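You operate a simulated robot arm through the tools that you are given. There is no shell and no other tool. Be economical: measure what you need, move in short steps, check, and stop when the job is done.

You are at the controls of a simulated two-armed robot. One attempt, no reset.

TASK
Wipe up the spill on the packing table with the blue cloth there and put it back.

It is judged by the outcome, as a careful person would: the job done as asked, and still so three seconds after it is handed in. It fails if anything else is knocked over, pushed out of place, dropped, spilled or broken. Flat cloth is picked up by pressing the open fingertips on it (5 to 10 N) and closing them slowly along it; thin cloth reads only 2 to 8 mm in the jaws.

THE ROBOT
Two 7-joint arms with two-finger parallel grippers on one trunk, on a base that drives. Base frame: it is fixed to the floor where the robot stands at the start and does not move with it; the origin is under the middle of the robot, x ahead of it, y to its left, z up; the surface under the hand at the start is at about z = 0.85. Units: m, rad, N and s.
The left shoulder is at the start at [0.07, 0.186, 1.19], the right one opposite. With the tool pointing down near the work surface each hand reaches from about 0.32 to 0.8 m from the robot's upright axis, wherever it stands, measured 20 degrees to its own side. Payload 3.91 kg a hand.
Tool frame (each hand has its own): the origin (TCP) lies between the finger pads and is the grasp point; the fingertips stand 0.03 m ahead of it; z points along the fingers, y is the line along which they close. Largest opening 0.11 m; finger width 0.02, thickness 0.01; the body of the gripper, 0.048 by 0.112 m, starts 0.055 m behind the TCP.
Orientation is that of the tool frame in the base frame, as [roll, pitch, yaw] about the fixed x, y, z axes, in that order (R = Rz(yaw) Ry(pitch) Rx(roll)). With the fingers straight down and closing along the base's y, the tool's x points along the base's -x, its y along +y and its z along -z.

THE INTERFACE
- The arms move only by the tool move_arm. It takes "left_deltas", "right_deltas" or both (then of equal length, played together; a hand with none holds still); each is a list of rows, each an object (a shift or turn left out is 0, a gripper value left out holds the last) with "rot": the turn, a rotation vector about the tool's x, y, z in degrees, a list of three; "slide": the shift along the tool's x, y, z in cm, a list of three; "fingers": the gripper command, from -1 (shut) to 1 (fully open), values between in proportion. In form: [{"rot": [wx, wy, wz], "slide": [x, y, z], "fingers": fingers}, ...]. A call has 1 to 10 rows; each row is the pose to reach, as a shift and turn from the pose commanded when the call began, along the tool's axes at that moment. Rows are played at 5 a second. More than 0.05 m and 0.15 rad between two rows, or a gripper value outside its range, and nothing of the call is played. Where a pose cannot be reached the arm comes as near as it can. A force on the tool above 40 N (or 10 N above the force at the start of the call, whichever is more), or a blocked arm, ends the call early, and 0.2 s more pass. The fingers move at their own pace (about 0.072 m/s each) and stop on an object; they squeeze with about 30 N. The grip force told is the motor's: it shows also when the fingers shut on nothing. Time passes only in rows, and 0.2 s behind the last, so rows that repeat a pose let the fingers close. The reply holds the time, the measured pose of the TCP, the force on the tool along the base axes, the opening and the grip force, in the units named above and with some noise, with the torque about the TCP (base axes, N m) and any sound that the robot's microphone picked up.
- Cameras (640 x 400 px; columns grow to the right, rows downward): "scene" is now at [0.119, -0.0384, 1.3973]; the picture's right is [-0.48, -0.88, 0.00], its down [-0.67, 0.37, -0.64] and it looks along [0.56, -0.31, -0.77] (base axes); focal length 249 px, centre (320, 200). "left" rides on the left gripper at [0.072, -0.017, -0.103] in its tool frame; the picture's right is [0.23, 0.97, 0.00], its down [-0.76, 0.18, -0.62] and it looks along [-0.61, 0.14, 0.78] (tool axes); focal length 222 px, centre (320, 200). "right" rides on the right gripper at [0.072, 0.017, -0.103] in its tool frame; the picture's right is [-0.23, 0.97, 0.00], its down [-0.76, -0.18, -0.62] and it looks along [-0.61, -0.14, 0.78] (tool axes); focal length 222 px, centre (320, 200). There is no depth. A picture from a camera that has moved, and an enlarged one, comes with that camera's place and axes in the base frame and with its lens.
- capture(camera): a new picture of that camera. It takes no simulated time.
- move_column(by): slides the trunk up (or, below 0, down) by that many m; the arms and the scene camera ride with it, the base frame stays. It gives what a move gives, with no picture.
- steer(legs): drives the robot by 1 to 6 legs, each [ahead, turn to the left] in m and rad, along the robot's own axes; the way and the turn of a leg run together, so that a leg with both is an arc; at most 1.5 m and 3.142 rad a leg. The arms and the cameras ride along, it lands a little off, and it stops where it bumps. It gives what a move gives.
- turn_head(pan, tilt): turns the head with the scene camera to pan (to the left, within 1.501 rad either way) and tilt (down, from -0.506 to 1.204), counted from straight ahead of the robot. It gives what a move gives.
- close_up(camera, box): a new picture of the part [left, top, right, bottom] of that camera's present view, enlarged. It takes no simulated time.
- hand_in(): hands the job in; it is judged then, once.

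Work in short steps. Places have to be worked out from the pictures, the camera data and where the tool is seen: move nearer, look again, correct. Check each grasp and each placing, and mend what went wrong. You have 120 turns and 100 pictures in all, those below and enlarged ones among them. Open the grippers and draw the arms clear of the work before you hand the job in, unless the task says otherwise; then end with one line.

The tools are called after "Request:" as name(argument=value, ...) on one line, values as JSON. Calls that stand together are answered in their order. move_arm: Moves the arms, as the interface text tells. Its arguments: {"type":"object","properties":{"left_deltas":{"type":"array"},"right_deltas":{"type":"array"}},"required":[]} The other tools are called the same way: move_column (by) slides the trunk up or down; steer (legs) drives the base; turn_head (pan, tilt) turns the head that bears the scene camera; capture (camera) takes a picture; close_up (camera, box) takes an enlarged picture of a part of a camera's view; hand_in () hands the job in.

At the start:

```text
t: 0.0
left_ee_pos: [0.5266, -0.003, 1.1389]
left_ee_rot: [-3.14, 0.001, -3.141]
left_force: [0.3, 0.7, 0.4]
left_torque: [-0.01, 0.0, 0.01]
left_opening: 0.11
left_gripper_force: 0.1
right_ee_pos: [0.4945, -0.3935, 1.1401]
right_ee_rot: [-3.141, -0.002, 3.14]
right_force: [-0.1, -0.2, 1.2]
right_torque: [0.0, -0.02, 0.01]
right_opening: 0.1101
right_gripper_force: 0.2
trunk travel left (down, up): [-0.7, 0.24]
robot x, y, heading: [-0.002, 0.0027, 0.0]
head pan, tilt: [-0.497, 0.874]
```

scene: 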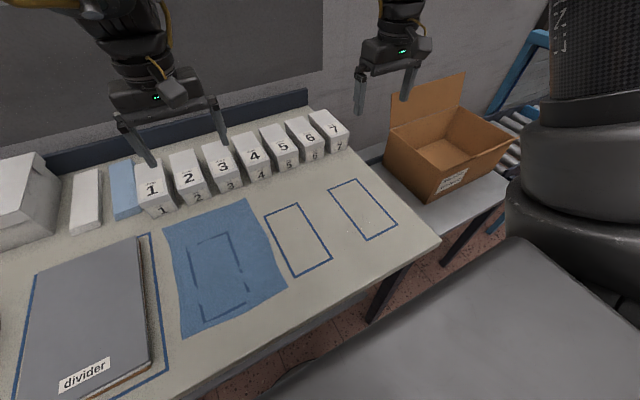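
right: 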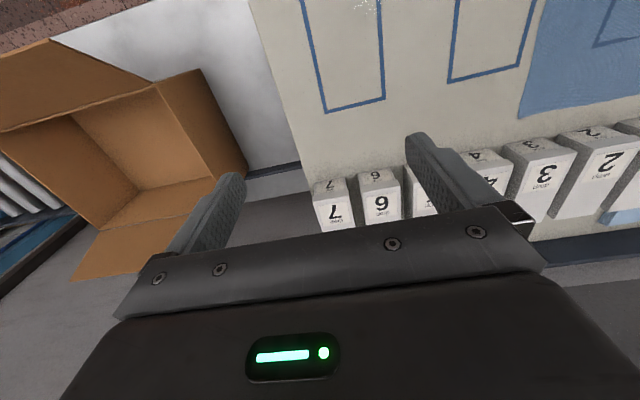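
left: 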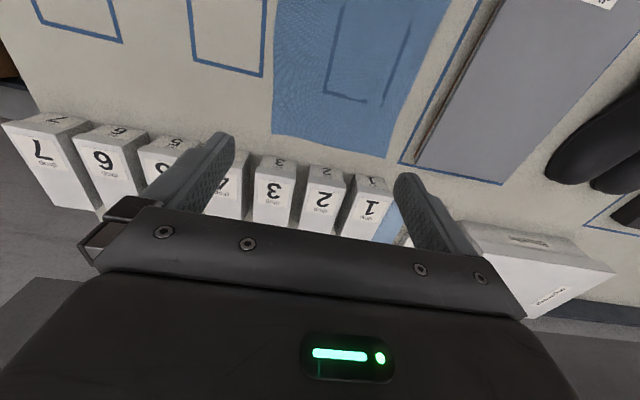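

The cloth lies flat over a marked frame; I don't see the spill yet. I'll turn the head to look along the table to the left.

Request:
turn_head(pan=0.4, tilt=0.8)

Request:
capture(camera="scene")

```text
t: 1.2
left_ee_pos: [0.5287, -0.003, 1.1399]
left_ee_rot: [-3.14, 0.0, -3.141]
left_force: [0.1, 0.5, 0.7]
left_torque: [-0.03, 0.01, -0.02]
left_opening: 0.1099
left_gripper_force: 0.1
right_ee_pos: [0.495, -0.3925, 1.1388]
right_ee_rot: [3.14, -0.001, -3.14]
right_force: [-0.3, -0.3, -0.6]
right_torque: [0.04, -0.02, -0.01]
right_opening: 0.11
right_gripper_force: 0.0
trunk travel left (down, up): [-0.7, 0.24]
robot x, y, heading: [-0.0025, -0.0018, -0.002]
head pan, tilt: [0.4, 0.799]
```

```text
96 pictures are left
camera scene: at [0.1257, 0.0296, 1.4032], right [0.39, -0.92, 0.0], down [-0.66, -0.28, -0.7], along [0.64, 0.27, -0.72], focal length 249 px, centre (320, 200)
```

scene: 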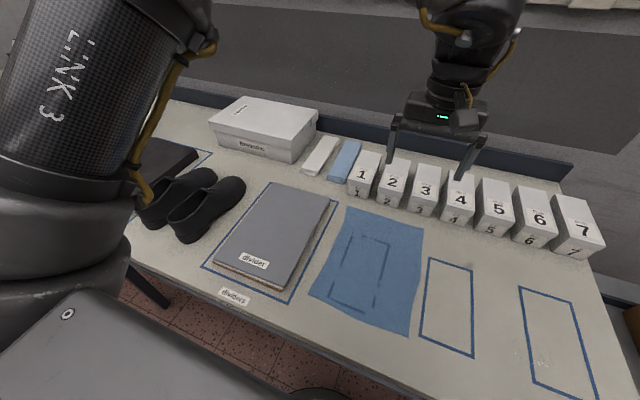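

No obvious stain yet; there are faint glints in the rightmost frame. I'll zoom in on both.

Request:
close_up(camera="scene", box=[400, 240, 640, 400])

Request:
close_up(camera="scene", box=[120, 80, 440, 280])

Request:
turn_head(pan=-0.6, tilt=0.95)

Request:
close_up(camera="scene", box=[160, 120, 480, 320])

```text
2.50 times, centred on (520, 320) of scene
camera zoom: at [0.1257, 0.0296, 1.4032], right [0.39, -0.92, 0.0], down [-0.66, -0.28, -0.7], along [0.64, 0.27, -0.72], focal length 623 px, centre (-180, -100)
```

zoom: 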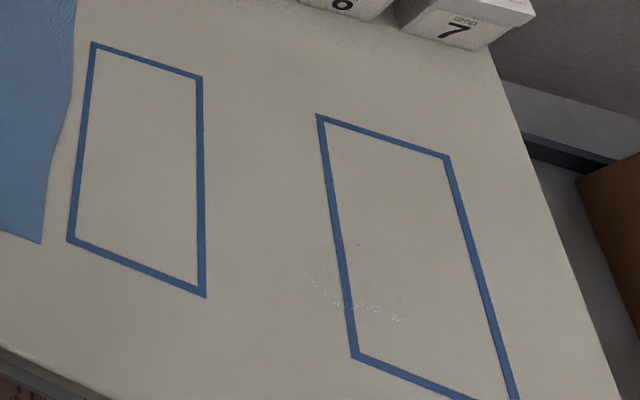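

```text
2.00 times, centred on (280, 180) of scene
camera zoom: at [0.1257, 0.0296, 1.4032], right [0.39, -0.92, 0.0], down [-0.66, -0.28, -0.7], along [0.64, 0.27, -0.72], focal length 498 px, centre (400, 240)
```

zoom: 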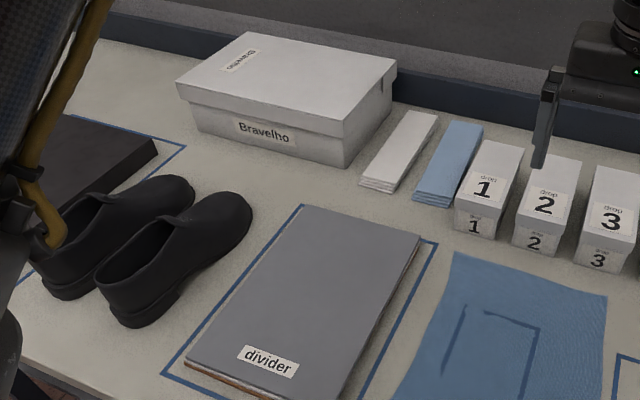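

```text
t: 2.5
left_ee_pos: [0.5282, -0.0019, 1.139]
left_ee_rot: [-3.14, 0.0, -3.141]
left_force: [0.3, -0.4, -1.1]
left_torque: [-0.01, 0.02, 0.02]
left_opening: 0.1101
left_gripper_force: 0.0
right_ee_pos: [0.4949, -0.3926, 1.1395]
right_ee_rot: [-3.141, 0.001, -3.142]
right_force: [-0.6, 0.1, -0.3]
right_torque: [-0.05, 0.04, 0.02]
right_opening: 0.1098
right_gripper_force: 0.1
trunk travel left (down, up): [-0.7, 0.24]
robot x, y, heading: [0.0016, -0.0036, -0.0]
head pan, tilt: [-0.6, 0.949]
```

```text
2.00 times, centred on (320, 220) of scene
camera zoom: at [0.1114, -0.0427, 1.3916], right [-0.56, -0.83, 0.0], down [-0.67, 0.46, -0.58], along [0.48, -0.33, -0.81], focal length 498 px, centre (320, 160)
```

zoom: 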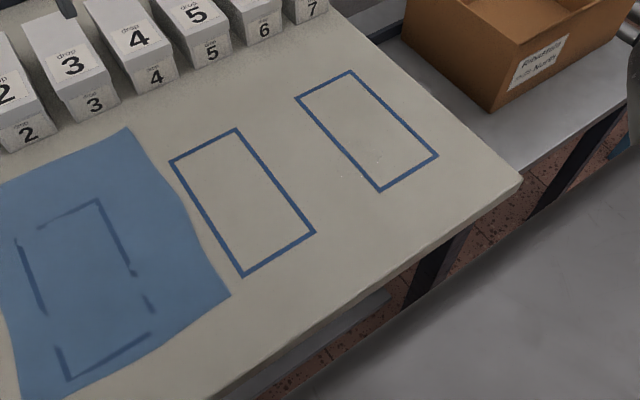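

Glints lie around (0.39, -0.29). I move the right hand back for the wrist camera to look down on that area.

Request:
move_arm(right_deltas=[{"slide": [4, 1, 0]}, {"slide": [8, 3, 0]}, {"slide": [12, 6, 0]}, {"slide": [15, 8, 0]}, {"slide": [15, 8, 0]}])

Request:
capture(camera="right")

```text
t: 3.7
left_ee_pos: [0.5272, -0.0014, 1.1398]
left_ee_rot: [-3.14, -0.001, 3.141]
left_force: [0.8, 0.5, 0.3]
left_torque: [0.01, 0.02, -0.02]
left_opening: 0.1102
left_gripper_force: 0.0
right_ee_pos: [0.3443, -0.3138, 1.1362]
right_ee_rot: [3.093, -0.007, 3.118]
right_force: [-0.1, -0.8, 0.3]
right_torque: [0.0, 0.01, 0.03]
right_opening: 0.1099
right_gripper_force: 0.1
trunk travel left (down, up): [-0.7, 0.24]
robot x, y, heading: [0.0012, -0.002, 0.002]
head pan, tilt: [-0.6, 0.949]
```

```text
92 pictures are left
camera right: at [0.2722, -0.3012, 1.2386], right [0.25, 0.97, 0.05], down [0.76, -0.23, 0.61], along [0.6, -0.12, -0.79], focal length 222 px, centre (320, 200)
```

right: 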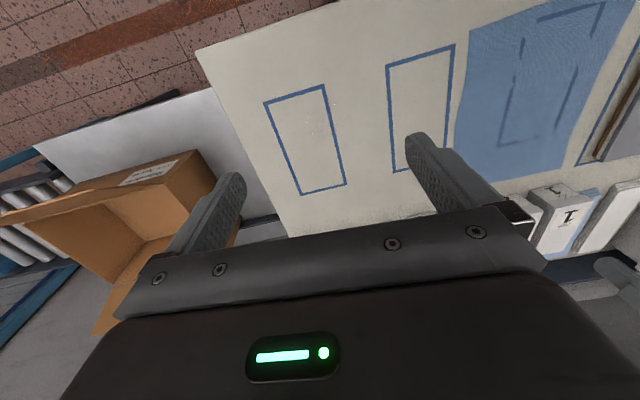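

Request:
close_up(camera="right", box=[240, 40, 400, 140])

Request:
close_up(camera="right", box=[200, 20, 520, 220])

```text
4.00 times, centred on (320, 90) of right
camera zoom: at [0.2722, -0.3012, 1.2386], right [0.25, 0.97, 0.05], down [0.76, -0.23, 0.61], along [0.6, -0.12, -0.79], focal length 888 px, centre (320, 640)
```

zoom: 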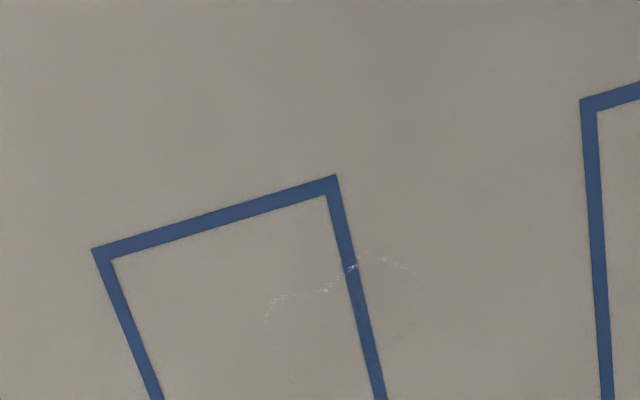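

```text
2.00 times, centred on (360, 120) of right
camera zoom: at [0.2722, -0.3012, 1.2386], right [0.25, 0.97, 0.05], down [0.76, -0.23, 0.61], along [0.6, -0.12, -0.79], focal length 444 px, centre (240, 360)
```

zoom: 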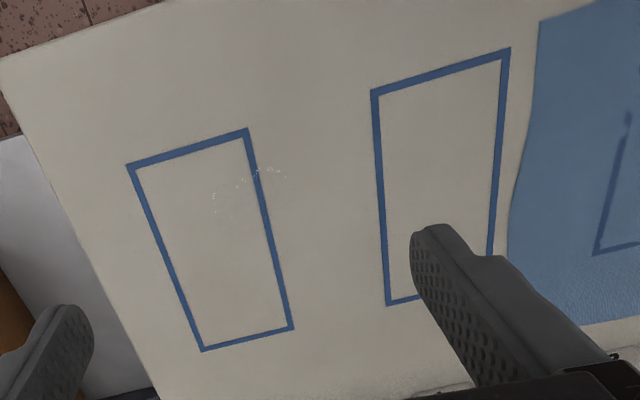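

The near rim of a clear puddle is visible. I look at the next part further down for its full extent.

Request:
close_up(camera="right", box=[272, 90, 400, 170])

```text
5.00 times, centred on (336, 130) of right
camera zoom: at [0.2722, -0.3012, 1.2386], right [0.25, 0.97, 0.05], down [0.76, -0.23, 0.61], along [0.6, -0.12, -0.79], focal length 1111 px, centre (240, 550)
```

zoom: 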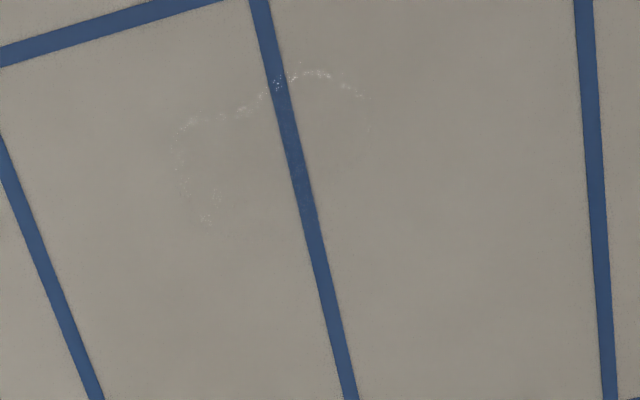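

The puddle is clear, roughly x 0.38–0.45, y -0.34 to -0.26; the cloth spans about x 0.335–0.624, y -0.075 to 0.15. I plan to hold the cloth near its right and left edges with both hands and drag it flat. I'll move the hands above it first.

Request:
move_arm(left_deltas=[{"slide": [2, 4, 0], "fingers": 0}, {"slide": [5, 8, 0], "fingers": 0}, {"slide": [5.2, 11.6, 0], "fingers": 0}, {"slide": [5.2, 11.6, 0]}, {"slide": [5.2, 11.6, 0]}, {"slide": [5.2, 11.6, 3]}, {"slide": [5.2, 11.6, 7]}, {"slide": [5.2, 11.6, 10]}, {"slide": [5.2, 11.6, 12]}, {"slide": [5.2, 11.6, 12]}], right_deltas=[{"slide": [-3, 2, 0], "fingers": 0}, {"slide": [-6, 5, 0], "fingers": 0}, {"slide": [-9, 8, 0], "fingers": 0}, {"slide": [-13, 11, 0]}, {"slide": [-13, 15, 0]}, {"slide": [-13, 19, 0]}, {"slide": [-13, 23, 3]}, {"slide": [-13, 26, 6]}, {"slide": [-13, 27.3, 10]}, {"slide": [-13, 27.3, 12]}])

Request:
capture(camera="right")

Request:
capture(camera="left")

```text
t: 5.9
left_ee_pos: [0.4748, 0.1127, 1.0187]
left_ee_rot: [3.14, 0.0, -3.141]
left_force: [0.2, 1.3, -0.3]
left_torque: [0.03, 0.0, -0.02]
left_opening: 0.0548
left_gripper_force: 0.1
right_ee_pos: [0.372, -0.281, 1.0712]
right_ee_rot: [3.076, 0.017, 3.118]
right_force: [0.2, 0.3, 0.3]
right_torque: [0.0, -0.01, 0.02]
right_opening: 0.055
right_gripper_force: 0.0
right hand out of reach, approached as far as the arm can: row 1, 2, 3, 4, 5, 6, 7, 8, 9, 10
trunk travel left (down, up): [-0.7, 0.24]
robot x, y, heading: [0.0017, 0.0008, -0.0]
head pan, tilt: [-0.6, 0.949]
```

```text
88 pictures are left
camera right: at [0.2981, -0.2695, 1.1723], right [0.25, 0.97, 0.07], down [0.75, -0.24, 0.62], along [0.62, -0.1, -0.78], focal length 222 px, centre (320, 200)
```

right: 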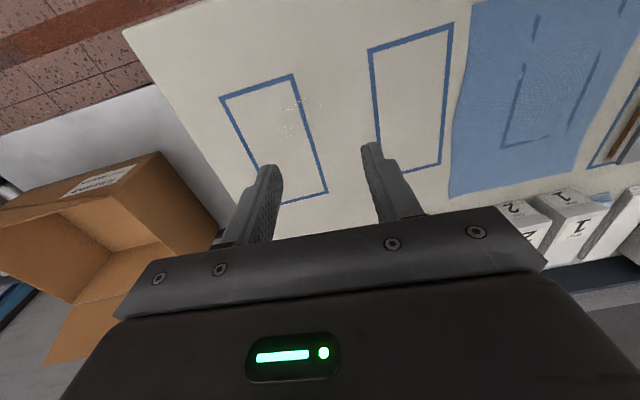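

```text
87 pictures are left
camera left: at [0.4011, 0.0977, 1.1212], right [-0.23, 0.97, 0.0], down [0.76, 0.18, 0.62], along [0.61, 0.14, -0.78], focal length 222 px, centre (320, 200)
```

left: 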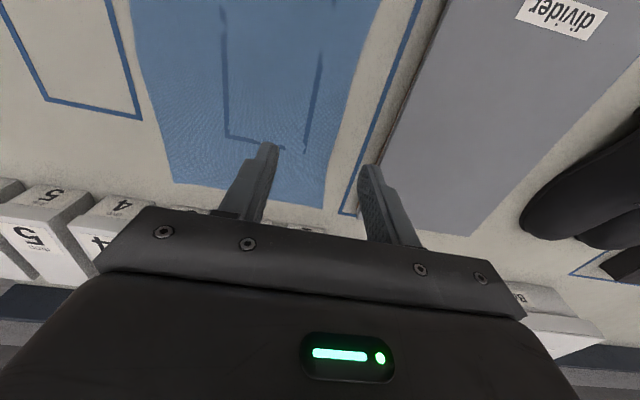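

The left is above the cloth; the right hand got stuck near its folded limit. I move it outward first, then sideways.

Request:
move_arm(right_deltas=[{"slide": [-3, 0, -2]}, {"slide": [-6, 0, -4]}, {"slide": [-9, 0, -6]}, {"slide": [-12, 0, -6]}, {"slide": [-12, 0, -6]}])

```text
t: 7.1
left_ee_pos: [0.4742, 0.113, 1.0184]
left_ee_rot: [3.141, 0.001, -3.141]
left_force: [-0.5, 0.1, 0.8]
left_torque: [-0.03, 0.01, 0.01]
left_opening: 0.0551
left_gripper_force: 0.1
right_ee_pos: [0.4377, -0.3392, 1.1111]
right_ee_rot: [-3.14, 0.003, -3.138]
right_force: [0.4, -0.7, -0.1]
right_torque: [0.01, -0.01, -0.01]
right_opening: 0.0548
right_gripper_force: 0.1
right hand out of reach, approached as far as the arm can: row 1, 2, 3, 4, 5
trunk travel left (down, up): [-0.7, 0.24]
robot x, y, heading: [-0.0005, -0.0013, 0.001]
head pan, tilt: [-0.6, 0.949]
```

I check where the commanded pose stands with a tiny move.

Request:
move_arm(right_deltas=[{"slide": [0, 0, 0]}, {"slide": [0, 0, 0]}, {"slide": [0, 0, 0]}])

Request:
turn_head(pan=-0.3, tilt=0.6)

Request:
capture(camera="scene")

```text
t: 7.9
left_ee_pos: [0.4757, 0.1129, 1.0187]
left_ee_rot: [-3.141, 0.0, 3.14]
left_force: [0.3, 0.1, -0.4]
left_torque: [0.01, 0.02, 0.01]
left_opening: 0.0551
left_gripper_force: 0.0
right_ee_pos: [0.4386, -0.3392, 1.1111]
right_ee_rot: [3.142, 0.002, -3.137]
right_force: [-0.6, -1.3, 0.6]
right_torque: [-0.02, -0.02, 0.05]
right_opening: 0.0551
right_gripper_force: 0.0
trunk travel left (down, up): [-0.7, 0.24]
robot x, y, heading: [0.0027, 0.0008, 0.0]
head pan, tilt: [-0.6, 0.949]
```

```text
t: 8.7
left_ee_pos: [0.4737, 0.1122, 1.0189]
left_ee_rot: [-3.139, 0.0, 3.141]
left_force: [0.1, -0.8, 0.3]
left_torque: [-0.02, 0.0, 0.0]
left_opening: 0.0551
left_gripper_force: 0.1
right_ee_pos: [0.4387, -0.3383, 1.111]
right_ee_rot: [3.141, 0.003, -3.137]
right_force: [-0.2, 0.3, 0.7]
right_torque: [-0.01, 0.0, 0.0]
right_opening: 0.0549
right_gripper_force: 0.1
trunk travel left (down, up): [-0.7, 0.24]
robot x, y, heading: [0.0004, -0.0015, 0.002]
head pan, tilt: [-0.3, 0.6]
```

```text
86 pictures are left
camera scene: at [0.1357, -0.0277, 1.42], right [-0.3, -0.96, 0.0], down [-0.54, 0.17, -0.82], along [0.79, -0.24, -0.57], focal length 249 px, centre (320, 200)
```

scene: 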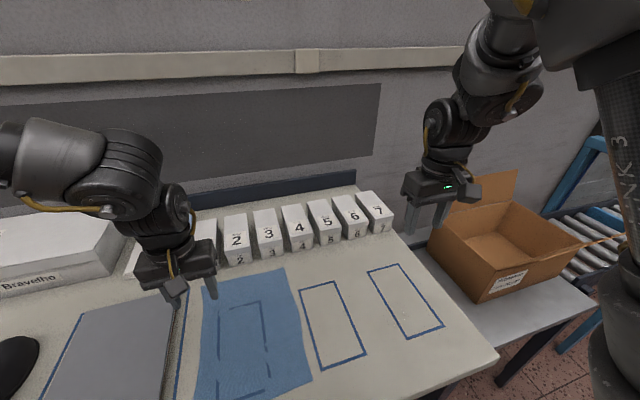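

The command now matches the pose. I go further out and then in toward the cloth in small steps.

Request:
move_arm(right_deltas=[{"slide": [-3, 1, 0]}, {"slide": [-6, 3, 0]}, {"slide": [-6, 6, 0]}, {"slide": [-6, 10, 0]}, {"slide": [-6, 14, 0]}, {"slide": [-6, 18, 0]}, {"slide": [-6, 18, 0]}])

```text
t: 10.3
left_ee_pos: [0.4758, 0.1124, 1.0184]
left_ee_rot: [3.142, 0.001, -3.142]
left_force: [0.3, 1.0, 0.0]
left_torque: [0.0, -0.02, -0.01]
left_opening: 0.0551
left_gripper_force: 0.0
right_ee_pos: [0.4109, -0.3143, 1.0867]
right_ee_rot: [3.141, 0.0, -3.138]
right_force: [0.0, -0.4, -0.6]
right_torque: [0.0, -0.03, -0.03]
right_opening: 0.0548
right_gripper_force: 0.1
right hand out of reach, approached as far as the arm can: row 1, 2, 3, 4, 5, 6, 7
trunk travel left (down, up): [-0.7, 0.24]
robot x, y, heading: [-0.0003, -0.0027, -0.001]
head pan, tilt: [-0.3, 0.6]
```

The arm seems at a joint limit. I try bringing it back to the starting pose (0.495, -0.394, 1.14).

Request:
move_arm(right_deltas=[{"slide": [-1, -2, -2]}, {"slide": [-3, -4, -4]}, {"slide": [-5, -6, -5]}, {"slide": [-8, -8, -5.3]}, {"slide": [-8.4, -8, -5.3]}])

```text
t: 11.5
left_ee_pos: [0.4752, 0.1128, 1.018]
left_ee_rot: [-3.141, -0.001, 3.141]
left_force: [0.2, 0.4, -0.6]
left_torque: [0.04, -0.03, -0.01]
left_opening: 0.0549
left_gripper_force: 0.1
right_ee_pos: [0.4957, -0.3932, 1.1371]
right_ee_rot: [-3.141, 0.001, -3.142]
right_force: [-0.5, -0.3, 0.9]
right_torque: [-0.02, -0.04, 0.0]
right_opening: 0.055
right_gripper_force: 0.1
trunk travel left (down, up): [-0.7, 0.24]
robot x, y, heading: [-0.0025, -0.001, -0.004]
head pan, tilt: [-0.3, 0.6]
```

Back at the start pose. Now I try moving inward at a larger radius.

Request:
move_arm(right_deltas=[{"slide": [-2, 3, 0]}, {"slide": [-3, 7, 0]}, {"slide": [-3, 11, 0]}, {"slide": [-3, 15, 0]}, {"slide": [-3, 15, 0]}])

```text
t: 12.7
left_ee_pos: [0.475, 0.1128, 1.0179]
left_ee_rot: [3.141, 0.0, 3.141]
left_force: [0.2, 0.3, -0.4]
left_torque: [-0.02, -0.02, 0.03]
left_opening: 0.0549
left_gripper_force: 0.0
right_ee_pos: [0.4587, -0.357, 1.1154]
right_ee_rot: [-3.141, 0.0, -3.14]
right_force: [-0.1, -1.1, -0.1]
right_torque: [0.0, 0.01, 0.03]
right_opening: 0.0549
right_gripper_force: 0.1
right hand out of reach, approached as far as the arm can: row 1, 2, 3, 4, 5
trunk travel left (down, up): [-0.7, 0.24]
robot x, y, heading: [-0.0013, -0.0054, -0.001]
head pan, tilt: [-0.3, 0.6]
```

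A joint limit blocks inward motion at this yaw. I test whether turning the wrist helps.

Request:
move_arm(right_deltas=[{"slide": [-3.5, -3.5, -2]}, {"slide": [-3.5, -3.5, -2], "rot": [0, 0, 8]}, {"slide": [-3.5, -3.5, -2], "rot": [0, 0, 16]}, {"slide": [-3.5, -3.5, -2], "rot": [0, 0, 24]}, {"slide": [-3.5, 0, -2], "rot": [0, 0, 24]}, {"slide": [-3.5, 4, -2], "rot": [0, 0, 24]}, {"slide": [-3.5, 8, -2], "rot": [0, 0, 24]}, {"slide": [-3.5, 8, -2], "rot": [0, 0, 24]}])

```text
refused: row 1 steps farther than a row can; nothing moved
```

Request:
move_arm(right_deltas=[{"slide": [-2, -2, -1]}, {"slide": [-3.5, -3.5, -2], "rot": [0, 0, 8]}, {"slide": [-3.5, -3.5, -2], "rot": [0, 0, 16]}, {"slide": [-3.5, -3.5, -2], "rot": [0, 0, 24]}, {"slide": [-3.5, 0, -2], "rot": [0, 0, 24]}, {"slide": [-3.5, 4, -2], "rot": [0, 0, 24]}, {"slide": [-3.5, 8, -2], "rot": [0, 0, 24]}, {"slide": [-3.5, 8, -2], "rot": [0, 0, 24]}])

```text
t: 14.5
left_ee_pos: [0.4756, 0.1127, 1.0186]
left_ee_rot: [-3.14, 0.0, -3.14]
left_force: [-0.1, 1.5, 0.7]
left_torque: [-0.01, 0.0, 0.02]
left_opening: 0.055
left_gripper_force: 0.1
right_ee_pos: [0.3982, -0.4689, 1.1326]
right_ee_rot: [-3.141, 0.001, 2.726]
right_force: [0.0, -0.8, -0.6]
right_torque: [0.02, 0.02, 0.0]
right_opening: 0.0545
right_gripper_force: 0.1
right hand out of reach, approached as far as the arm can: row 2, 3, 4, 5, 6, 7, 8
trunk travel left (down, up): [-0.7, 0.24]
robot x, y, heading: [-0.0013, -0.0013, -0.0]
head pan, tilt: [-0.3, 0.6]
```

Turning that way drags it outward, so the opposite yaw should free inward motion. I rotate the other way.

Request:
move_arm(right_deltas=[{"rot": [0, 0, -8]}, {"rot": [0, 0, -16]}, {"rot": [0, 0, -24]}, {"rot": [0, 0, -32], "slide": [-3, 0, 0]}, {"rot": [0, 0, -40], "slide": [-6, 0, 0]}, {"rot": [0, 0, -48], "slide": [-10, 0, 0]}, {"rot": [0, 0, -56], "slide": [-10, 4, 0]}, {"rot": [0, 0, -64], "slide": [-10, 8, 0]}, {"rot": [0, 0, -69], "slide": [-10, 12, 0]}, {"rot": [0, 0, -69], "slide": [-10, 12, 0]}])

```text
t: 16.7
left_ee_pos: [0.4744, 0.1115, 1.0194]
left_ee_rot: [-3.14, 0.0, 3.142]
left_force: [0.2, -0.5, 0.5]
left_torque: [0.0, 0.0, -0.01]
left_opening: 0.055
left_gripper_force: 0.1
right_ee_pos: [0.5291, -0.401, 1.1352]
right_ee_rot: [3.14, 0.0, -2.354]
right_force: [-0.1, 0.8, 0.3]
right_torque: [0.0, -0.03, 0.03]
right_opening: 0.0549
right_gripper_force: 0.1
trunk travel left (down, up): [-0.7, 0.24]
robot x, y, heading: [-0.001, -0.0003, 0.004]
head pan, tilt: [-0.3, 0.6]
```

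Now the right arm is free at yaw 45°. I test if the left hand can reach to about (0.42, -0.13), needed for dragging the cloth flat with both hands.

Request:
move_arm(left_deltas=[{"slide": [1, -4, 0]}, {"slide": [2, -8, 0]}, {"slide": [3, -12, 0]}, {"slide": [4, -16, 0]}, {"slide": [5, -20, 0]}, {"slide": [5.5, -24.5, 0]}, {"slide": [5.5, -24.5, 0]}])

```text
t: 18.3
left_ee_pos: [0.4228, -0.1301, 1.0198]
left_ee_rot: [-3.141, 0.001, -3.139]
left_force: [0.4, 0.9, -0.3]
left_torque: [-0.01, -0.01, 0.01]
left_opening: 0.055
left_gripper_force: 0.0
right_ee_pos: [0.532, -0.3997, 1.1351]
right_ee_rot: [-3.141, 0.0, -2.356]
right_force: [-0.2, 0.7, 0.2]
right_torque: [-0.01, 0.04, 0.02]
right_opening: 0.055
right_gripper_force: 0.0
trunk travel left (down, up): [-0.7, 0.24]
robot x, y, heading: [-0.0005, 0.0002, -0.003]
head pan, tilt: [-0.3, 0.6]
```

Left reaches well. I now send the left back over the cloth's left edge and the right over its right edge.

Request:
move_arm(left_deltas=[{"slide": [-0.5, 4.5, 0]}, {"slide": [-1, 9, 0]}, {"slide": [-2, 13.5, 0]}, {"slide": [-3, 18, 0]}, {"slide": [-3.7, 22, 0]}, {"slide": [-3.7, 24.3, 0]}, {"slide": [-3.7, 24.3, 0]}, {"slide": [-3.7, 24.3, 0]}, {"slide": [-3.7, 24.3, 0]}, {"slide": [-3.7, 24.3, 0]}], right_deltas=[{"slide": [-1, 1.5, 0.5]}, {"slide": [-3, 4.5, 1.5]}, {"slide": [-5, 7.5, 2.5]}, {"slide": [-7.4, 11, 4]}, {"slide": [-9.9, 14.7, 5.5]}, {"slide": [-12.4, 18.4, 7]}, {"slide": [-14.8, 22, 8.5]}, {"slide": [-17.3, 25.6, 10]}, {"slide": [-19.4, 28.8, 11]}, {"slide": [-20.5, 30.4, 11.5]}])

Request:
capture(camera="right")

Request:
capture(camera="left")

Request:
capture(camera="scene")

```text
t: 20.5
left_ee_pos: [0.4586, 0.1128, 1.0195]
left_ee_rot: [-3.141, -0.001, 3.141]
left_force: [-0.5, 0.0, -0.2]
left_torque: [0.04, 0.01, -0.04]
left_opening: 0.0549
left_gripper_force: 0.1
right_ee_pos: [0.5425, -0.2482, 1.059]
right_ee_rot: [3.103, 0.036, -2.398]
right_force: [-0.5, 0.0, 0.4]
right_torque: [-0.01, 0.01, 0.03]
right_opening: 0.0547
right_gripper_force: 0.0
right hand out of reach, approached as far as the arm can: row 5, 6, 7, 8, 9, 10
trunk travel left (down, up): [-0.7, 0.24]
robot x, y, heading: [-0.0006, 0.0003, 0.001]
head pan, tilt: [-0.3, 0.6]
```

```text
85 pictures are left
camera right: at [0.478, -0.291, 1.1581], right [-0.49, 0.87, 0.05], down [0.68, 0.35, 0.64], along [0.54, 0.35, -0.77], focal length 222 px, centre (320, 200)
```

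right: 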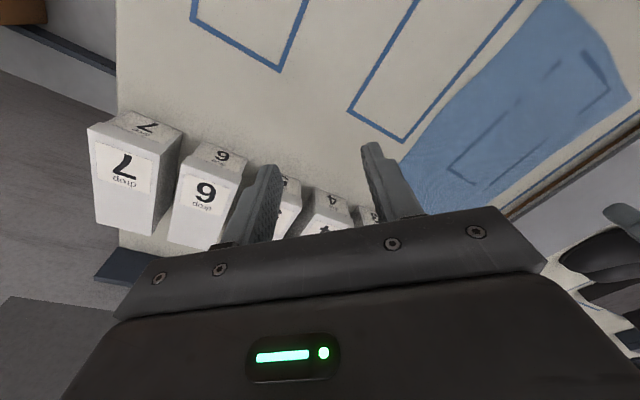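

```text
84 pictures are left
camera left: at [0.3848, 0.0985, 1.1226], right [-0.23, 0.97, 0.0], down [0.76, 0.18, 0.62], along [0.61, 0.14, -0.78], focal length 222 px, centre (320, 200)
```

left: 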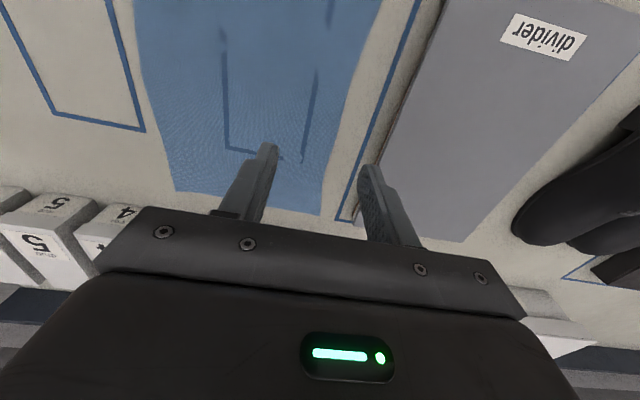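

```text
83 pictures are left
camera scene: at [0.1367, -0.0274, 1.4199], right [-0.3, -0.96, 0.0], down [-0.54, 0.17, -0.82], along [0.79, -0.24, -0.57], focal length 249 px, centre (320, 200)
```

scene: 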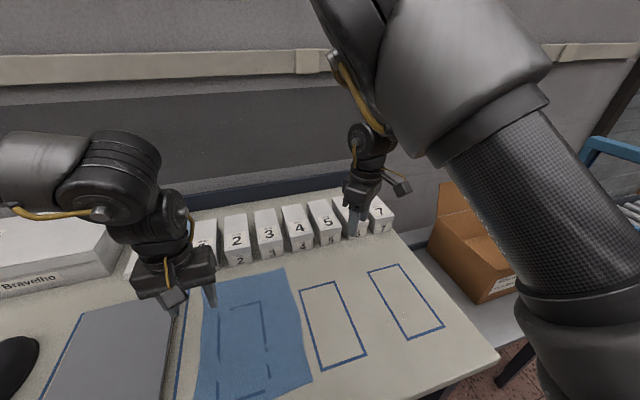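

The right arm is restricted here, whereas the left moves freely. I'll use the left alone: retreat the right hand well to the right and up, then test the left's reach over the spill.

Request:
move_arm(right_deltas=[{"slide": [3, -2, -2]}, {"slide": [6.5, -4, -4]}, {"slide": [10, -6, -6]}, {"slide": [13, -8.5, -8]}, {"slide": [16, -11.5, -10]}, {"slide": [18.5, -14.5, -12]}, {"slide": [21, -17.5, -14]}, {"slide": [23, -20, -16]}, {"slide": [25, -22, -18]}, {"slide": [25, -22, -18]}])

```text
t: 22.7
left_ee_pos: [0.4577, 0.114, 1.0193]
left_ee_rot: [-3.14, 0.001, 3.141]
left_force: [0.1, -0.1, 0.1]
left_torque: [0.0, 0.0, -0.02]
left_opening: 0.055
left_gripper_force: 0.0
right_ee_pos: [0.5174, -0.5669, 1.2346]
right_ee_rot: [-3.14, -0.001, -2.356]
right_force: [-0.1, 0.5, 0.0]
right_torque: [0.01, 0.03, 0.01]
right_opening: 0.0553
right_gripper_force: 0.0
trunk travel left (down, up): [-0.7, 0.24]
robot x, y, heading: [0.0032, -0.0007, 0.001]
head pan, tilt: [-0.3, 0.6]
```

Right is clear. Testing the left's reach over the spill, staying at z ≈ 1.0.

Request:
move_arm(left_deltas=[{"slide": [0.5, -4.5, 0]}, {"slide": [1, -9, 0]}, {"slide": [1.5, -13.5, 0]}, {"slide": [2, -18, 0]}, {"slide": [2.5, -22.5, 0]}, {"slide": [3, -27, 0]}, {"slide": [3.5, -31.5, 0]}, {"slide": [4, -36, 0]}, {"slide": [4.5, -40.5, 0]}, {"slide": [4.8, -44, 2]}])

Request:
capture(camera="left")

```text
t: 24.9
left_ee_pos: [0.4191, -0.1572, 1.0152]
left_ee_rot: [-3.137, 0.0, 3.141]
left_force: [0.3, 0.2, -0.2]
left_torque: [-0.01, -0.03, 0.03]
left_opening: 0.0552
left_gripper_force: 0.0
left hand out of reach, approached as far as the arm can: row 7, 8, 9, 10
right_ee_pos: [0.5171, -0.5666, 1.2346]
right_ee_rot: [3.14, -0.001, -2.356]
right_force: [0.6, 0.1, -0.1]
right_torque: [0.0, -0.02, 0.02]
right_opening: 0.0549
right_gripper_force: 0.1
trunk travel left (down, up): [-0.7, 0.24]
robot x, y, heading: [-0.0006, -0.0012, -0.001]
head pan, tilt: [-0.3, 0.6]
```

```text
82 pictures are left
camera left: at [0.3455, -0.1732, 1.1179], right [-0.23, 0.97, 0.0], down [0.76, 0.18, 0.62], along [0.61, 0.14, -0.78], focal length 222 px, centre (320, 200)
```

left: 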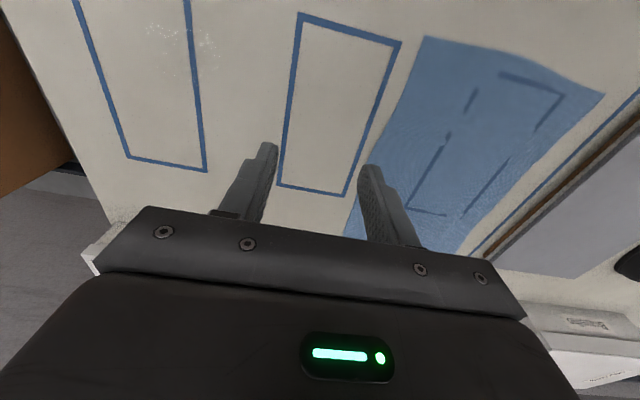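

The left stops near y = -0.16. Turning the base about 0.5 rad to the right would put both cloth and spill within the left's range. First I tuck the right hand inward and raise the left a bit.

Request:
move_arm(left_deltas=[{"slide": [0, 2, -2]}, {"slide": [0, 4, -5]}, {"slide": [0, 6, -8]}, {"slide": [0, 6, -8]}, {"slide": [0, 6, -8]}], right_deltas=[{"slide": [0, 3, -1]}, {"slide": [0, 6, -2]}, {"slide": [0, 9, -3]}, {"slide": [1, 12, -4]}, {"slide": [1, 12, -4]}])

Request:
turn_head(pan=-1.3, tilt=0.7)

Request:
capture(camera="scene")

```text
t: 26.1
left_ee_pos: [0.4252, -0.0974, 1.0979]
left_ee_rot: [-3.141, 0.001, 3.14]
left_force: [-0.9, -0.6, -0.3]
left_torque: [-0.01, 0.0, -0.01]
left_opening: 0.0551
left_gripper_force: 0.0
right_ee_pos: [0.4261, -0.4905, 1.2744]
right_ee_rot: [3.141, 0.0, -2.353]
right_force: [0.6, -0.2, -0.7]
right_torque: [-0.01, 0.01, 0.01]
right_opening: 0.055
right_gripper_force: 0.0
trunk travel left (down, up): [-0.7, 0.24]
robot x, y, heading: [0.0001, -0.0033, 0.0]
head pan, tilt: [-0.3, 0.6]
```

```text
t: 27.4
left_ee_pos: [0.4249, -0.097, 1.0972]
left_ee_rot: [-3.14, 0.0, 3.141]
left_force: [0.4, 0.4, -0.3]
left_torque: [0.01, 0.01, -0.01]
left_opening: 0.0551
left_gripper_force: 0.2
right_ee_pos: [0.425, -0.4906, 1.2753]
right_ee_rot: [3.142, 0.0, -2.357]
right_force: [-0.3, -0.4, 0.7]
right_torque: [0.01, 0.03, -0.08]
right_opening: 0.055
right_gripper_force: 0.1
trunk travel left (down, up): [-0.7, 0.24]
robot x, y, heading: [0.0011, -0.002, 0.002]
head pan, tilt: [-1.3, 0.7]
```

```text
81 pictures are left
camera scene: at [0.0742, -0.0838, 1.4114], right [-0.96, -0.27, 0.0], down [-0.17, 0.62, -0.76], along [0.2, -0.74, -0.64], focal length 249 px, centre (320, 200)
```

scene: 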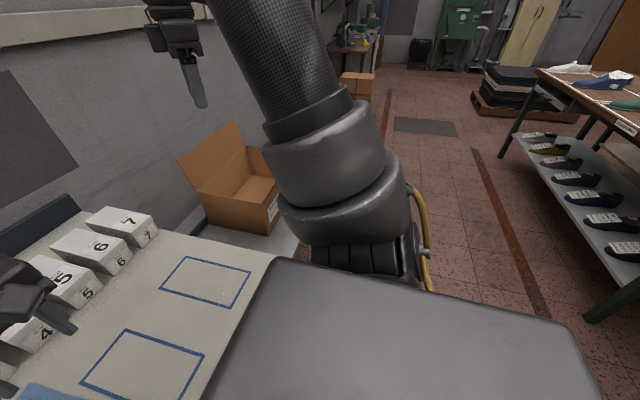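

Space to the right is clear. I back off a little so as not to bump the table, then turn right 0.45 rad.

Request:
steer(legs=[[-0.1, 0], [0, -0.45]])

Request:
turn_head(pan=0.2, tilt=0.85)

Request:
capture(camera="scene")

```text
t: 29.8
left_ee_pos: [0.242, -0.2699, 1.0975]
left_ee_rot: [3.141, -0.001, 2.696]
left_force: [-0.1, -0.2, 0.6]
left_torque: [0.01, 0.02, 0.01]
left_opening: 0.055
left_gripper_force: 0.1
right_ee_pos: [0.0731, -0.6252, 1.2757]
right_ee_rot: [-3.141, -0.001, -2.803]
right_force: [-0.6, 0.4, 0.0]
right_torque: [-0.01, -0.02, 0.0]
right_opening: 0.055
right_gripper_force: 0.1
trunk travel left (down, up): [-0.7, 0.24]
robot x, y, heading: [-0.0993, 0.0004, -0.45]
head pan, tilt: [-1.3, 0.7]
```

```text
t: 31.4
left_ee_pos: [0.2429, -0.2701, 1.0976]
left_ee_rot: [-3.141, 0.0, 2.695]
left_force: [0.2, -0.3, -0.6]
left_torque: [0.0, 0.03, 0.03]
left_opening: 0.0553
left_gripper_force: 0.0
right_ee_pos: [0.0748, -0.6241, 1.2742]
right_ee_rot: [3.141, 0.0, -2.803]
right_force: [-0.3, 0.2, 0.1]
right_torque: [0.03, 0.04, 0.02]
right_opening: 0.055
right_gripper_force: 0.0
trunk travel left (down, up): [-0.7, 0.24]
robot x, y, heading: [-0.098, -0.0001, -0.448]
head pan, tilt: [0.201, 0.85]
```

```text
80 pictures are left
camera scene: at [0.024, -0.0426, 1.3992], right [-0.24, -0.97, 0.0], down [-0.73, 0.18, -0.66], along [0.64, -0.16, -0.75], focal length 249 px, centre (320, 200)
```

scene: 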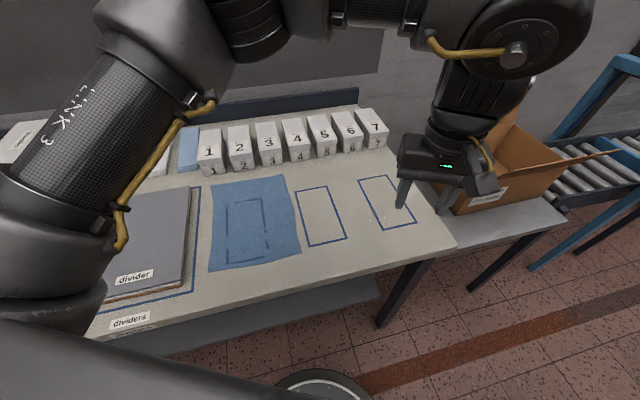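

Everything is in view and the arms are clear; cloth estimates confirmed (x 0.33–0.63, y -0.075–0.15). I bring the left hand over the right part of the cloth at (0.46, -0.03), squared to the table.

Request:
move_arm(left_deltas=[{"slide": [-1.2, 4, 0], "rot": [0, 0, -4]}, {"slide": [-2.4, 8, 0], "rot": [0, 0, -8]}, {"slide": [-3.6, 12, 1], "rot": [0, 0, -12]}, {"slide": [-4.8, 16, 2], "rot": [0, 0, -16]}, {"slide": [-6, 20, 3], "rot": [0, 0, -20]}, {"slide": [-7.1, 24, 5], "rot": [0, 0, -25.6]}, {"slide": [-8.2, 28, 7], "rot": [0, 0, -25.6]}, {"slide": [-9.2, 31, 9], "rot": [0, 0, -25.6]}, {"slide": [-9.2, 31, 9], "rot": [0, 0, -25.6]}])

Request:
capture(camera="left")

Request:
capture(camera="scene")

```text
t: 33.4
left_ee_pos: [0.4598, -0.0311, 1.0088]
left_ee_rot: [-3.141, 0.0, 3.141]
left_force: [-0.1, -0.2, 0.0]
left_torque: [0.01, -0.02, -0.01]
left_opening: 0.0551
left_gripper_force: 0.1
right_ee_pos: [0.0723, -0.6271, 1.2751]
right_ee_rot: [-3.141, 0.001, -2.803]
right_force: [0.0, -0.6, 0.5]
right_torque: [-0.02, -0.03, 0.0]
right_opening: 0.055
right_gripper_force: 0.1
trunk travel left (down, up): [-0.7, 0.24]
robot x, y, heading: [-0.0995, -0.0064, -0.447]
head pan, tilt: [0.201, 0.85]
```

```text
79 pictures are left
camera left: at [0.3865, -0.0469, 1.1113], right [-0.23, 0.97, 0.0], down [0.76, 0.18, 0.62], along [0.61, 0.14, -0.78], focal length 222 px, centre (320, 200)
```

left: 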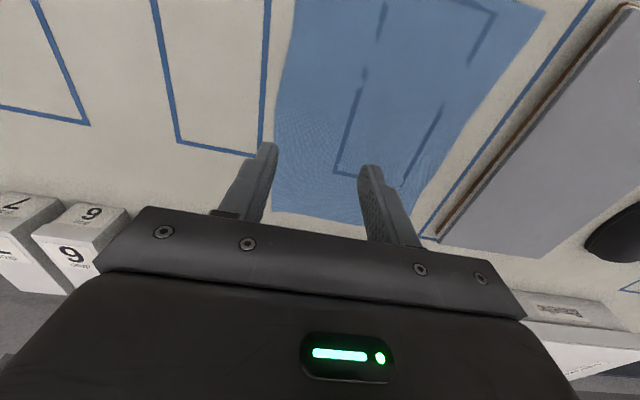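

```text
78 pictures are left
camera scene: at [0.0234, -0.0433, 1.3992], right [-0.24, -0.97, 0.0], down [-0.73, 0.18, -0.66], along [0.64, -0.16, -0.75], focal length 249 px, centre (320, 200)
```

scene: 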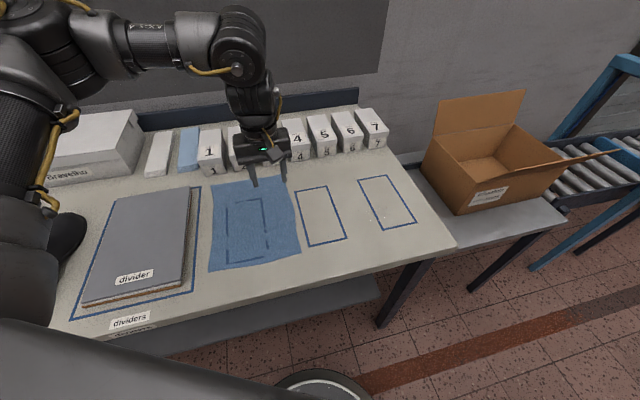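

Aligned: both fingertips over the cloth's right part. I descend to just above the cloth with the fingers about 4 cm apart.

Request:
move_arm(left_deltas=[{"slide": [0, 0, 4], "fingers": -0.25}, {"slide": [0, 0, 8]}, {"slide": [0, 0, 10]}, {"slide": [0, 0, 11.5]}, {"slide": [0, 0, 11.5]}])

Request:
capture(camera="left")

```text
t: 34.6
left_ee_pos: [0.4611, -0.0304, 0.8936]
left_ee_rot: [3.141, 0.001, -3.141]
left_force: [0.9, -0.2, -0.2]
left_torque: [0.0, -0.01, -0.03]
left_opening: 0.0412
left_gripper_force: 0.0
right_ee_pos: [0.0745, -0.6253, 1.2748]
right_ee_rot: [-3.141, -0.001, -2.805]
right_force: [0.0, -0.3, -0.9]
right_torque: [-0.03, -0.03, 0.0]
right_opening: 0.0551
right_gripper_force: 0.0
trunk travel left (down, up): [-0.7, 0.24]
robot x, y, heading: [-0.0982, -0.002, -0.446]
head pan, tilt: [0.201, 0.85]
```

```text
77 pictures are left
camera left: at [0.3879, -0.046, 0.9958], right [-0.23, 0.97, 0.0], down [0.76, 0.18, 0.62], along [0.61, 0.14, -0.78], focal length 222 px, centre (320, 200)
```

left: 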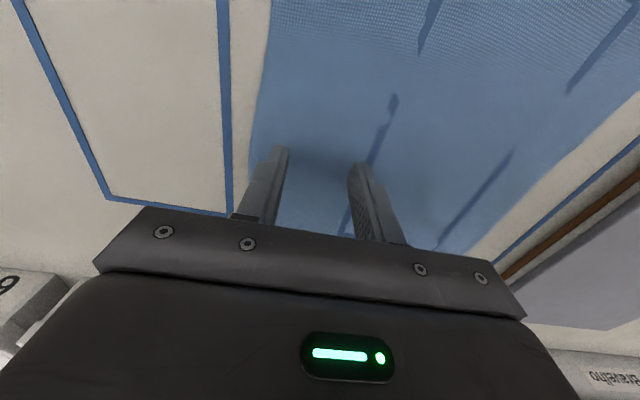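

Both tips are just above the cloth. I lower in small steps to feel contact.

Request:
move_arm(left_deltas=[{"slide": [0, 0, 0.5]}, {"slide": [0, 0, 0.9]}, {"slide": [0, 0, 1.2]}, {"slide": [0, 0, 1.3]}, {"slide": [0, 0, 1.3]}])

```text
t: 35.8
left_ee_pos: [0.4589, -0.0319, 0.8814]
left_ee_rot: [-3.141, 0.005, 3.141]
left_force: [2.5, -0.3, 14.0]
left_torque: [0.17, -0.07, -0.05]
left_opening: 0.0414
left_gripper_force: 0.2
right_ee_pos: [0.073, -0.6242, 1.2745]
right_ee_rot: [-3.14, -0.001, -2.803]
right_force: [-0.2, -0.1, -0.3]
right_torque: [-0.01, 0.04, -0.01]
right_opening: 0.0552
right_gripper_force: 0.1
trunk travel left (down, up): [-0.7, 0.24]
robot x, y, heading: [-0.1012, 0.0024, -0.445]
head pan, tilt: [0.201, 0.85]
```

Contact with 14 N; I ease up slightly and close slowly along the cloth.

Request:
move_arm(left_deltas=[{"slide": [0, 0, -0.08]}, {"slide": [0, 0, -0.08], "fingers": -0.4}, {"slide": [0, 0, -0.08], "fingers": -0.5}, {"slide": [0, 0, -0.08], "fingers": -0.6}, {"slide": [0, 0, -0.08], "fingers": -0.7}, {"slide": [0, 0, -0.08], "fingers": -0.8}, {"slide": [0, 0, -0.08], "fingers": -0.9}, {"slide": [0, 0, -0.08], "fingers": -1}, {"slide": [0, 0, -0.08], "fingers": -1}])

Request:
capture(camera="left")

```text
t: 37.8
left_ee_pos: [0.4592, -0.0314, 0.8816]
left_ee_rot: [-3.141, 0.003, 3.141]
left_force: [-0.7, 0.9, 14.2]
left_torque: [0.03, 0.08, -0.02]
left_opening: 0.0022
left_gripper_force: 29.9
right_ee_pos: [0.0734, -0.6247, 1.2753]
right_ee_rot: [-3.141, 0.002, -2.802]
right_force: [-0.5, 0.4, -0.1]
right_torque: [-0.01, -0.03, -0.02]
right_opening: 0.0549
right_gripper_force: 0.0
trunk travel left (down, up): [-0.7, 0.24]
robot x, y, heading: [-0.1004, 0.0011, -0.444]
head pan, tilt: [0.201, 0.85]
```

```text
76 pictures are left
camera left: at [0.3853, -0.0457, 0.9839], right [-0.23, 0.97, 0.0], down [0.76, 0.18, 0.62], along [0.61, 0.14, -0.78], focal length 222 px, centre (320, 200)
```

left: 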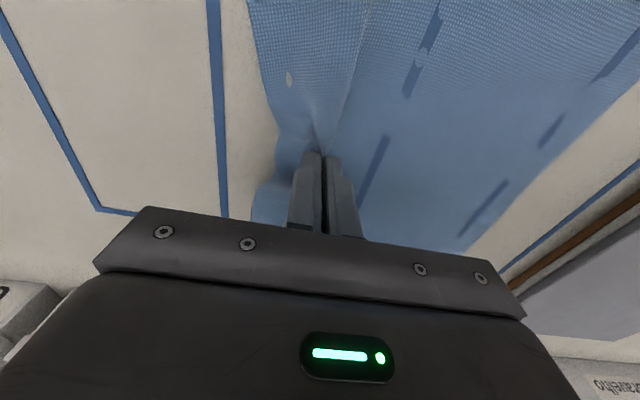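

Cloth is gripped (2.2 mm). I lift it slightly and drag it to the right toward the spill.

Request:
move_arm(left_deltas=[{"slide": [0, 0, -1]}, {"slide": [0, -1.5, -1.2]}, {"slide": [0.3, -4, -1.2]}, {"slide": [0.8, -6.5, -1.2]}, {"slide": [1.2, -9, -1.2]}, {"slide": [1.6, -11.5, -1.2]}, {"slide": [2, -14, -1.2]}, {"slide": [2.4, -16.5, -1.2]}, {"slide": [2.8, -18.5, -1.2]}, {"slide": [2.8, -18.5, -1.2]}])

Request:
capture(camera="scene")

```text
t: 40.0
left_ee_pos: [0.4306, -0.217, 0.8933]
left_ee_rot: [3.141, -0.001, -3.141]
left_force: [-0.8, -0.3, -0.1]
left_torque: [-0.01, 0.01, 0.05]
left_opening: 0.0017
left_gripper_force: 30.3
right_ee_pos: [0.0735, -0.6249, 1.2747]
right_ee_rot: [-3.142, 0.001, -2.802]
right_force: [0.4, -1.0, 0.0]
right_torque: [-0.02, 0.01, 0.01]
right_opening: 0.0552
right_gripper_force: 0.2
trunk travel left (down, up): [-0.7, 0.24]
robot x, y, heading: [-0.0987, -0.0009, -0.448]
head pan, tilt: [0.201, 0.85]
```

```text
75 pictures are left
camera scene: at [0.0244, -0.0418, 1.3991], right [-0.24, -0.97, 0.0], down [-0.73, 0.18, -0.66], along [0.64, -0.16, -0.75], focal length 249 px, centre (320, 200)
```

scene: 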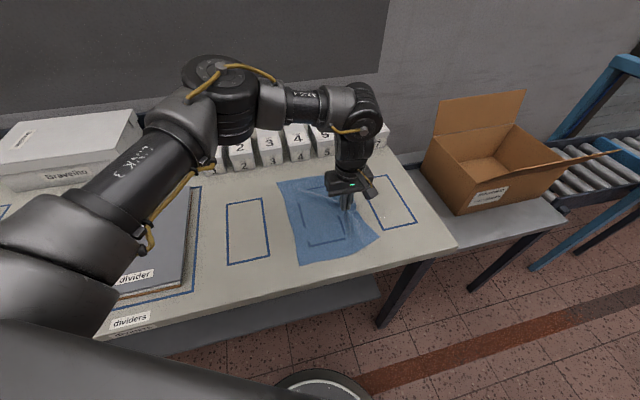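

The cloth trailed flat. Now I press down and wipe over the spill in x-strokes, stepping to the right.

Request:
move_arm(left_deltas=[{"slide": [0, -2, 0.6]}, {"slide": [0, -3, 1.1]}, {"slide": [3, -3.2, 1.15]}, {"slide": [5.5, -3.5, 1.15]}, {"slide": [2.5, -4.2, 1.15]}, {"slide": [-0.5, -4.8, 1.15]}, {"slide": [-3.5, -5.2, 1.15]}, {"slide": [-0.5, -5.8, 1.15]}, {"slide": [2.5, -6.2, 1.15]}, {"slide": [5.5, -6.6, 1.15]}])

Request:
capture(camera="left")

Request:
capture(camera="scene")

```text
t: 42.2
left_ee_pos: [0.3759, -0.2816, 0.8811]
left_ee_rot: [-3.14, 0.002, 3.141]
left_force: [4.3, -0.3, 13.0]
left_torque: [0.0, -0.12, 0.01]
left_opening: 0.0018
left_gripper_force: 30.5
right_ee_pos: [0.0734, -0.6244, 1.2753]
right_ee_rot: [3.141, -0.001, -2.803]
right_force: [-0.5, 1.3, -0.7]
right_torque: [0.0, 0.04, 0.0]
right_opening: 0.0549
right_gripper_force: 0.2
trunk travel left (down, up): [-0.7, 0.24]
robot x, y, heading: [-0.0968, -0.0005, -0.448]
head pan, tilt: [0.201, 0.85]
```

```text
74 pictures are left
camera left: at [0.3017, -0.2967, 0.984], right [-0.23, 0.97, 0.0], down [0.76, 0.18, 0.62], along [0.61, 0.14, -0.78], focal length 222 px, centre (320, 200)
```

left: 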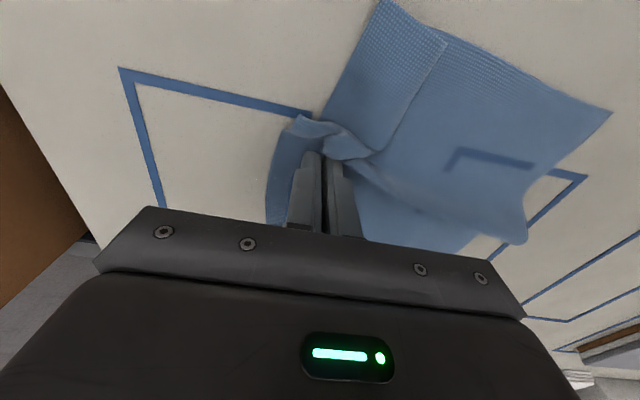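

```text
73 pictures are left
camera scene: at [0.0231, -0.0422, 1.3993], right [-0.24, -0.97, 0.0], down [-0.73, 0.18, -0.66], along [0.64, -0.16, -0.75], focal length 249 px, centre (320, 200)
```

scene: 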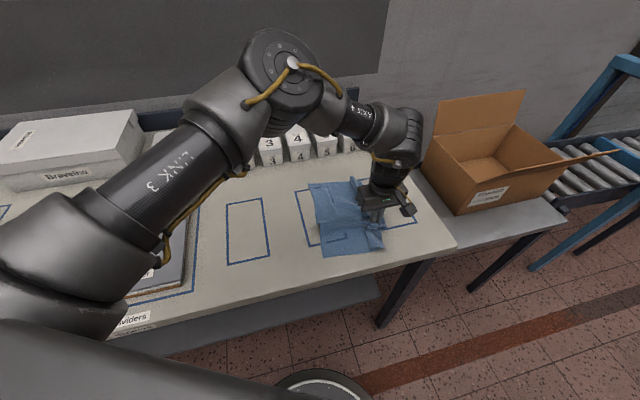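

Wiping works at about 13 N. I continue strokes over the remaining right part of the puddle.

Request:
move_arm(left_deltas=[{"slide": [-3, -0.6, 0]}, {"slide": [-6, -1.2, 0]}, {"slide": [-9.2, -1.8, 0]}, {"slide": [-6, -2.6, 0]}, {"slide": [-3, -3.2, 0]}, {"slide": [0, -3.8, 0]}, {"slide": [-3, -4.6, 0]}, {"slide": [-6, -5.2, 0]}, {"slide": [-9.2, -5.8, 0]}, {"slide": [-6, -6.6, 0]}])

Request:
capture(camera="scene")

```text
t: 44.4
left_ee_pos: [0.4355, -0.3126, 0.8829]
left_ee_rot: [3.141, -0.002, -3.141]
left_force: [-0.4, 0.5, 0.1]
left_torque: [0.05, -0.04, 0.01]
left_opening: 0.0019
left_gripper_force: 29.8
left hand out of reach, approached as far as the arm can: row 7, 8, 9, 10
right_ee_pos: [0.0728, -0.6258, 1.2759]
right_ee_rot: [3.141, 0.002, -2.803]
right_force: [0.0, 0.3, 0.1]
right_torque: [0.0, -0.04, -0.04]
right_opening: 0.0547
right_gripper_force: 0.0
trunk travel left (down, up): [-0.7, 0.24]
robot x, y, heading: [-0.0959, -0.0007, -0.455]
head pan, tilt: [0.201, 0.85]
```

```text
72 pictures are left
camera scene: at [0.0224, -0.0428, 1.3992], right [-0.24, -0.97, 0.0], down [-0.73, 0.18, -0.66], along [0.64, -0.16, -0.75], focal length 249 px, centre (320, 200)
```

scene: 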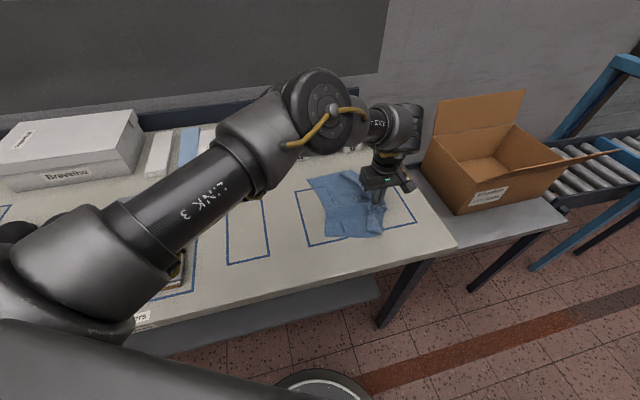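

Reach limit at this yaw; I turn the wrist 20° clockwise while slightly lifted, then go on.

Request:
move_arm(left_deltas=[{"slide": [0, 0, -0.5], "rot": [0, 0, 6]}, {"slide": [0, 0, -0.5], "rot": [0, 0, 13]}, {"slide": [0, 0, -0.5], "rot": [0, 0, 20]}, {"slide": [0, -1.5, -0.3], "rot": [0, 0, 20]}, {"slide": [0, -2.5, 0.15], "rot": [0, 0, 20]}, {"slide": [0, -2.5, 0.15], "rot": [0, 0, 20]}])

```text
t: 45.8
left_ee_pos: [0.421, -0.3147, 0.891]
left_ee_rot: [-3.141, 0.003, 2.795]
left_force: [0.2, 0.5, -0.1]
left_torque: [-0.02, -0.01, 0.06]
left_opening: 0.0019
left_gripper_force: 29.9
left hand out of reach, approached as far as the arm can: row 3, 4, 5, 6
right_ee_pos: [0.0736, -0.6255, 1.2747]
right_ee_rot: [-3.142, 0.0, -2.804]
right_force: [-1.6, 0.0, -0.1]
right_torque: [0.01, 0.01, 0.0]
right_opening: 0.0553
right_gripper_force: 0.1
trunk travel left (down, up): [-0.7, 0.24]
robot x, y, heading: [-0.099, 0.0016, -0.448]
head pan, tilt: [0.201, 0.85]
```

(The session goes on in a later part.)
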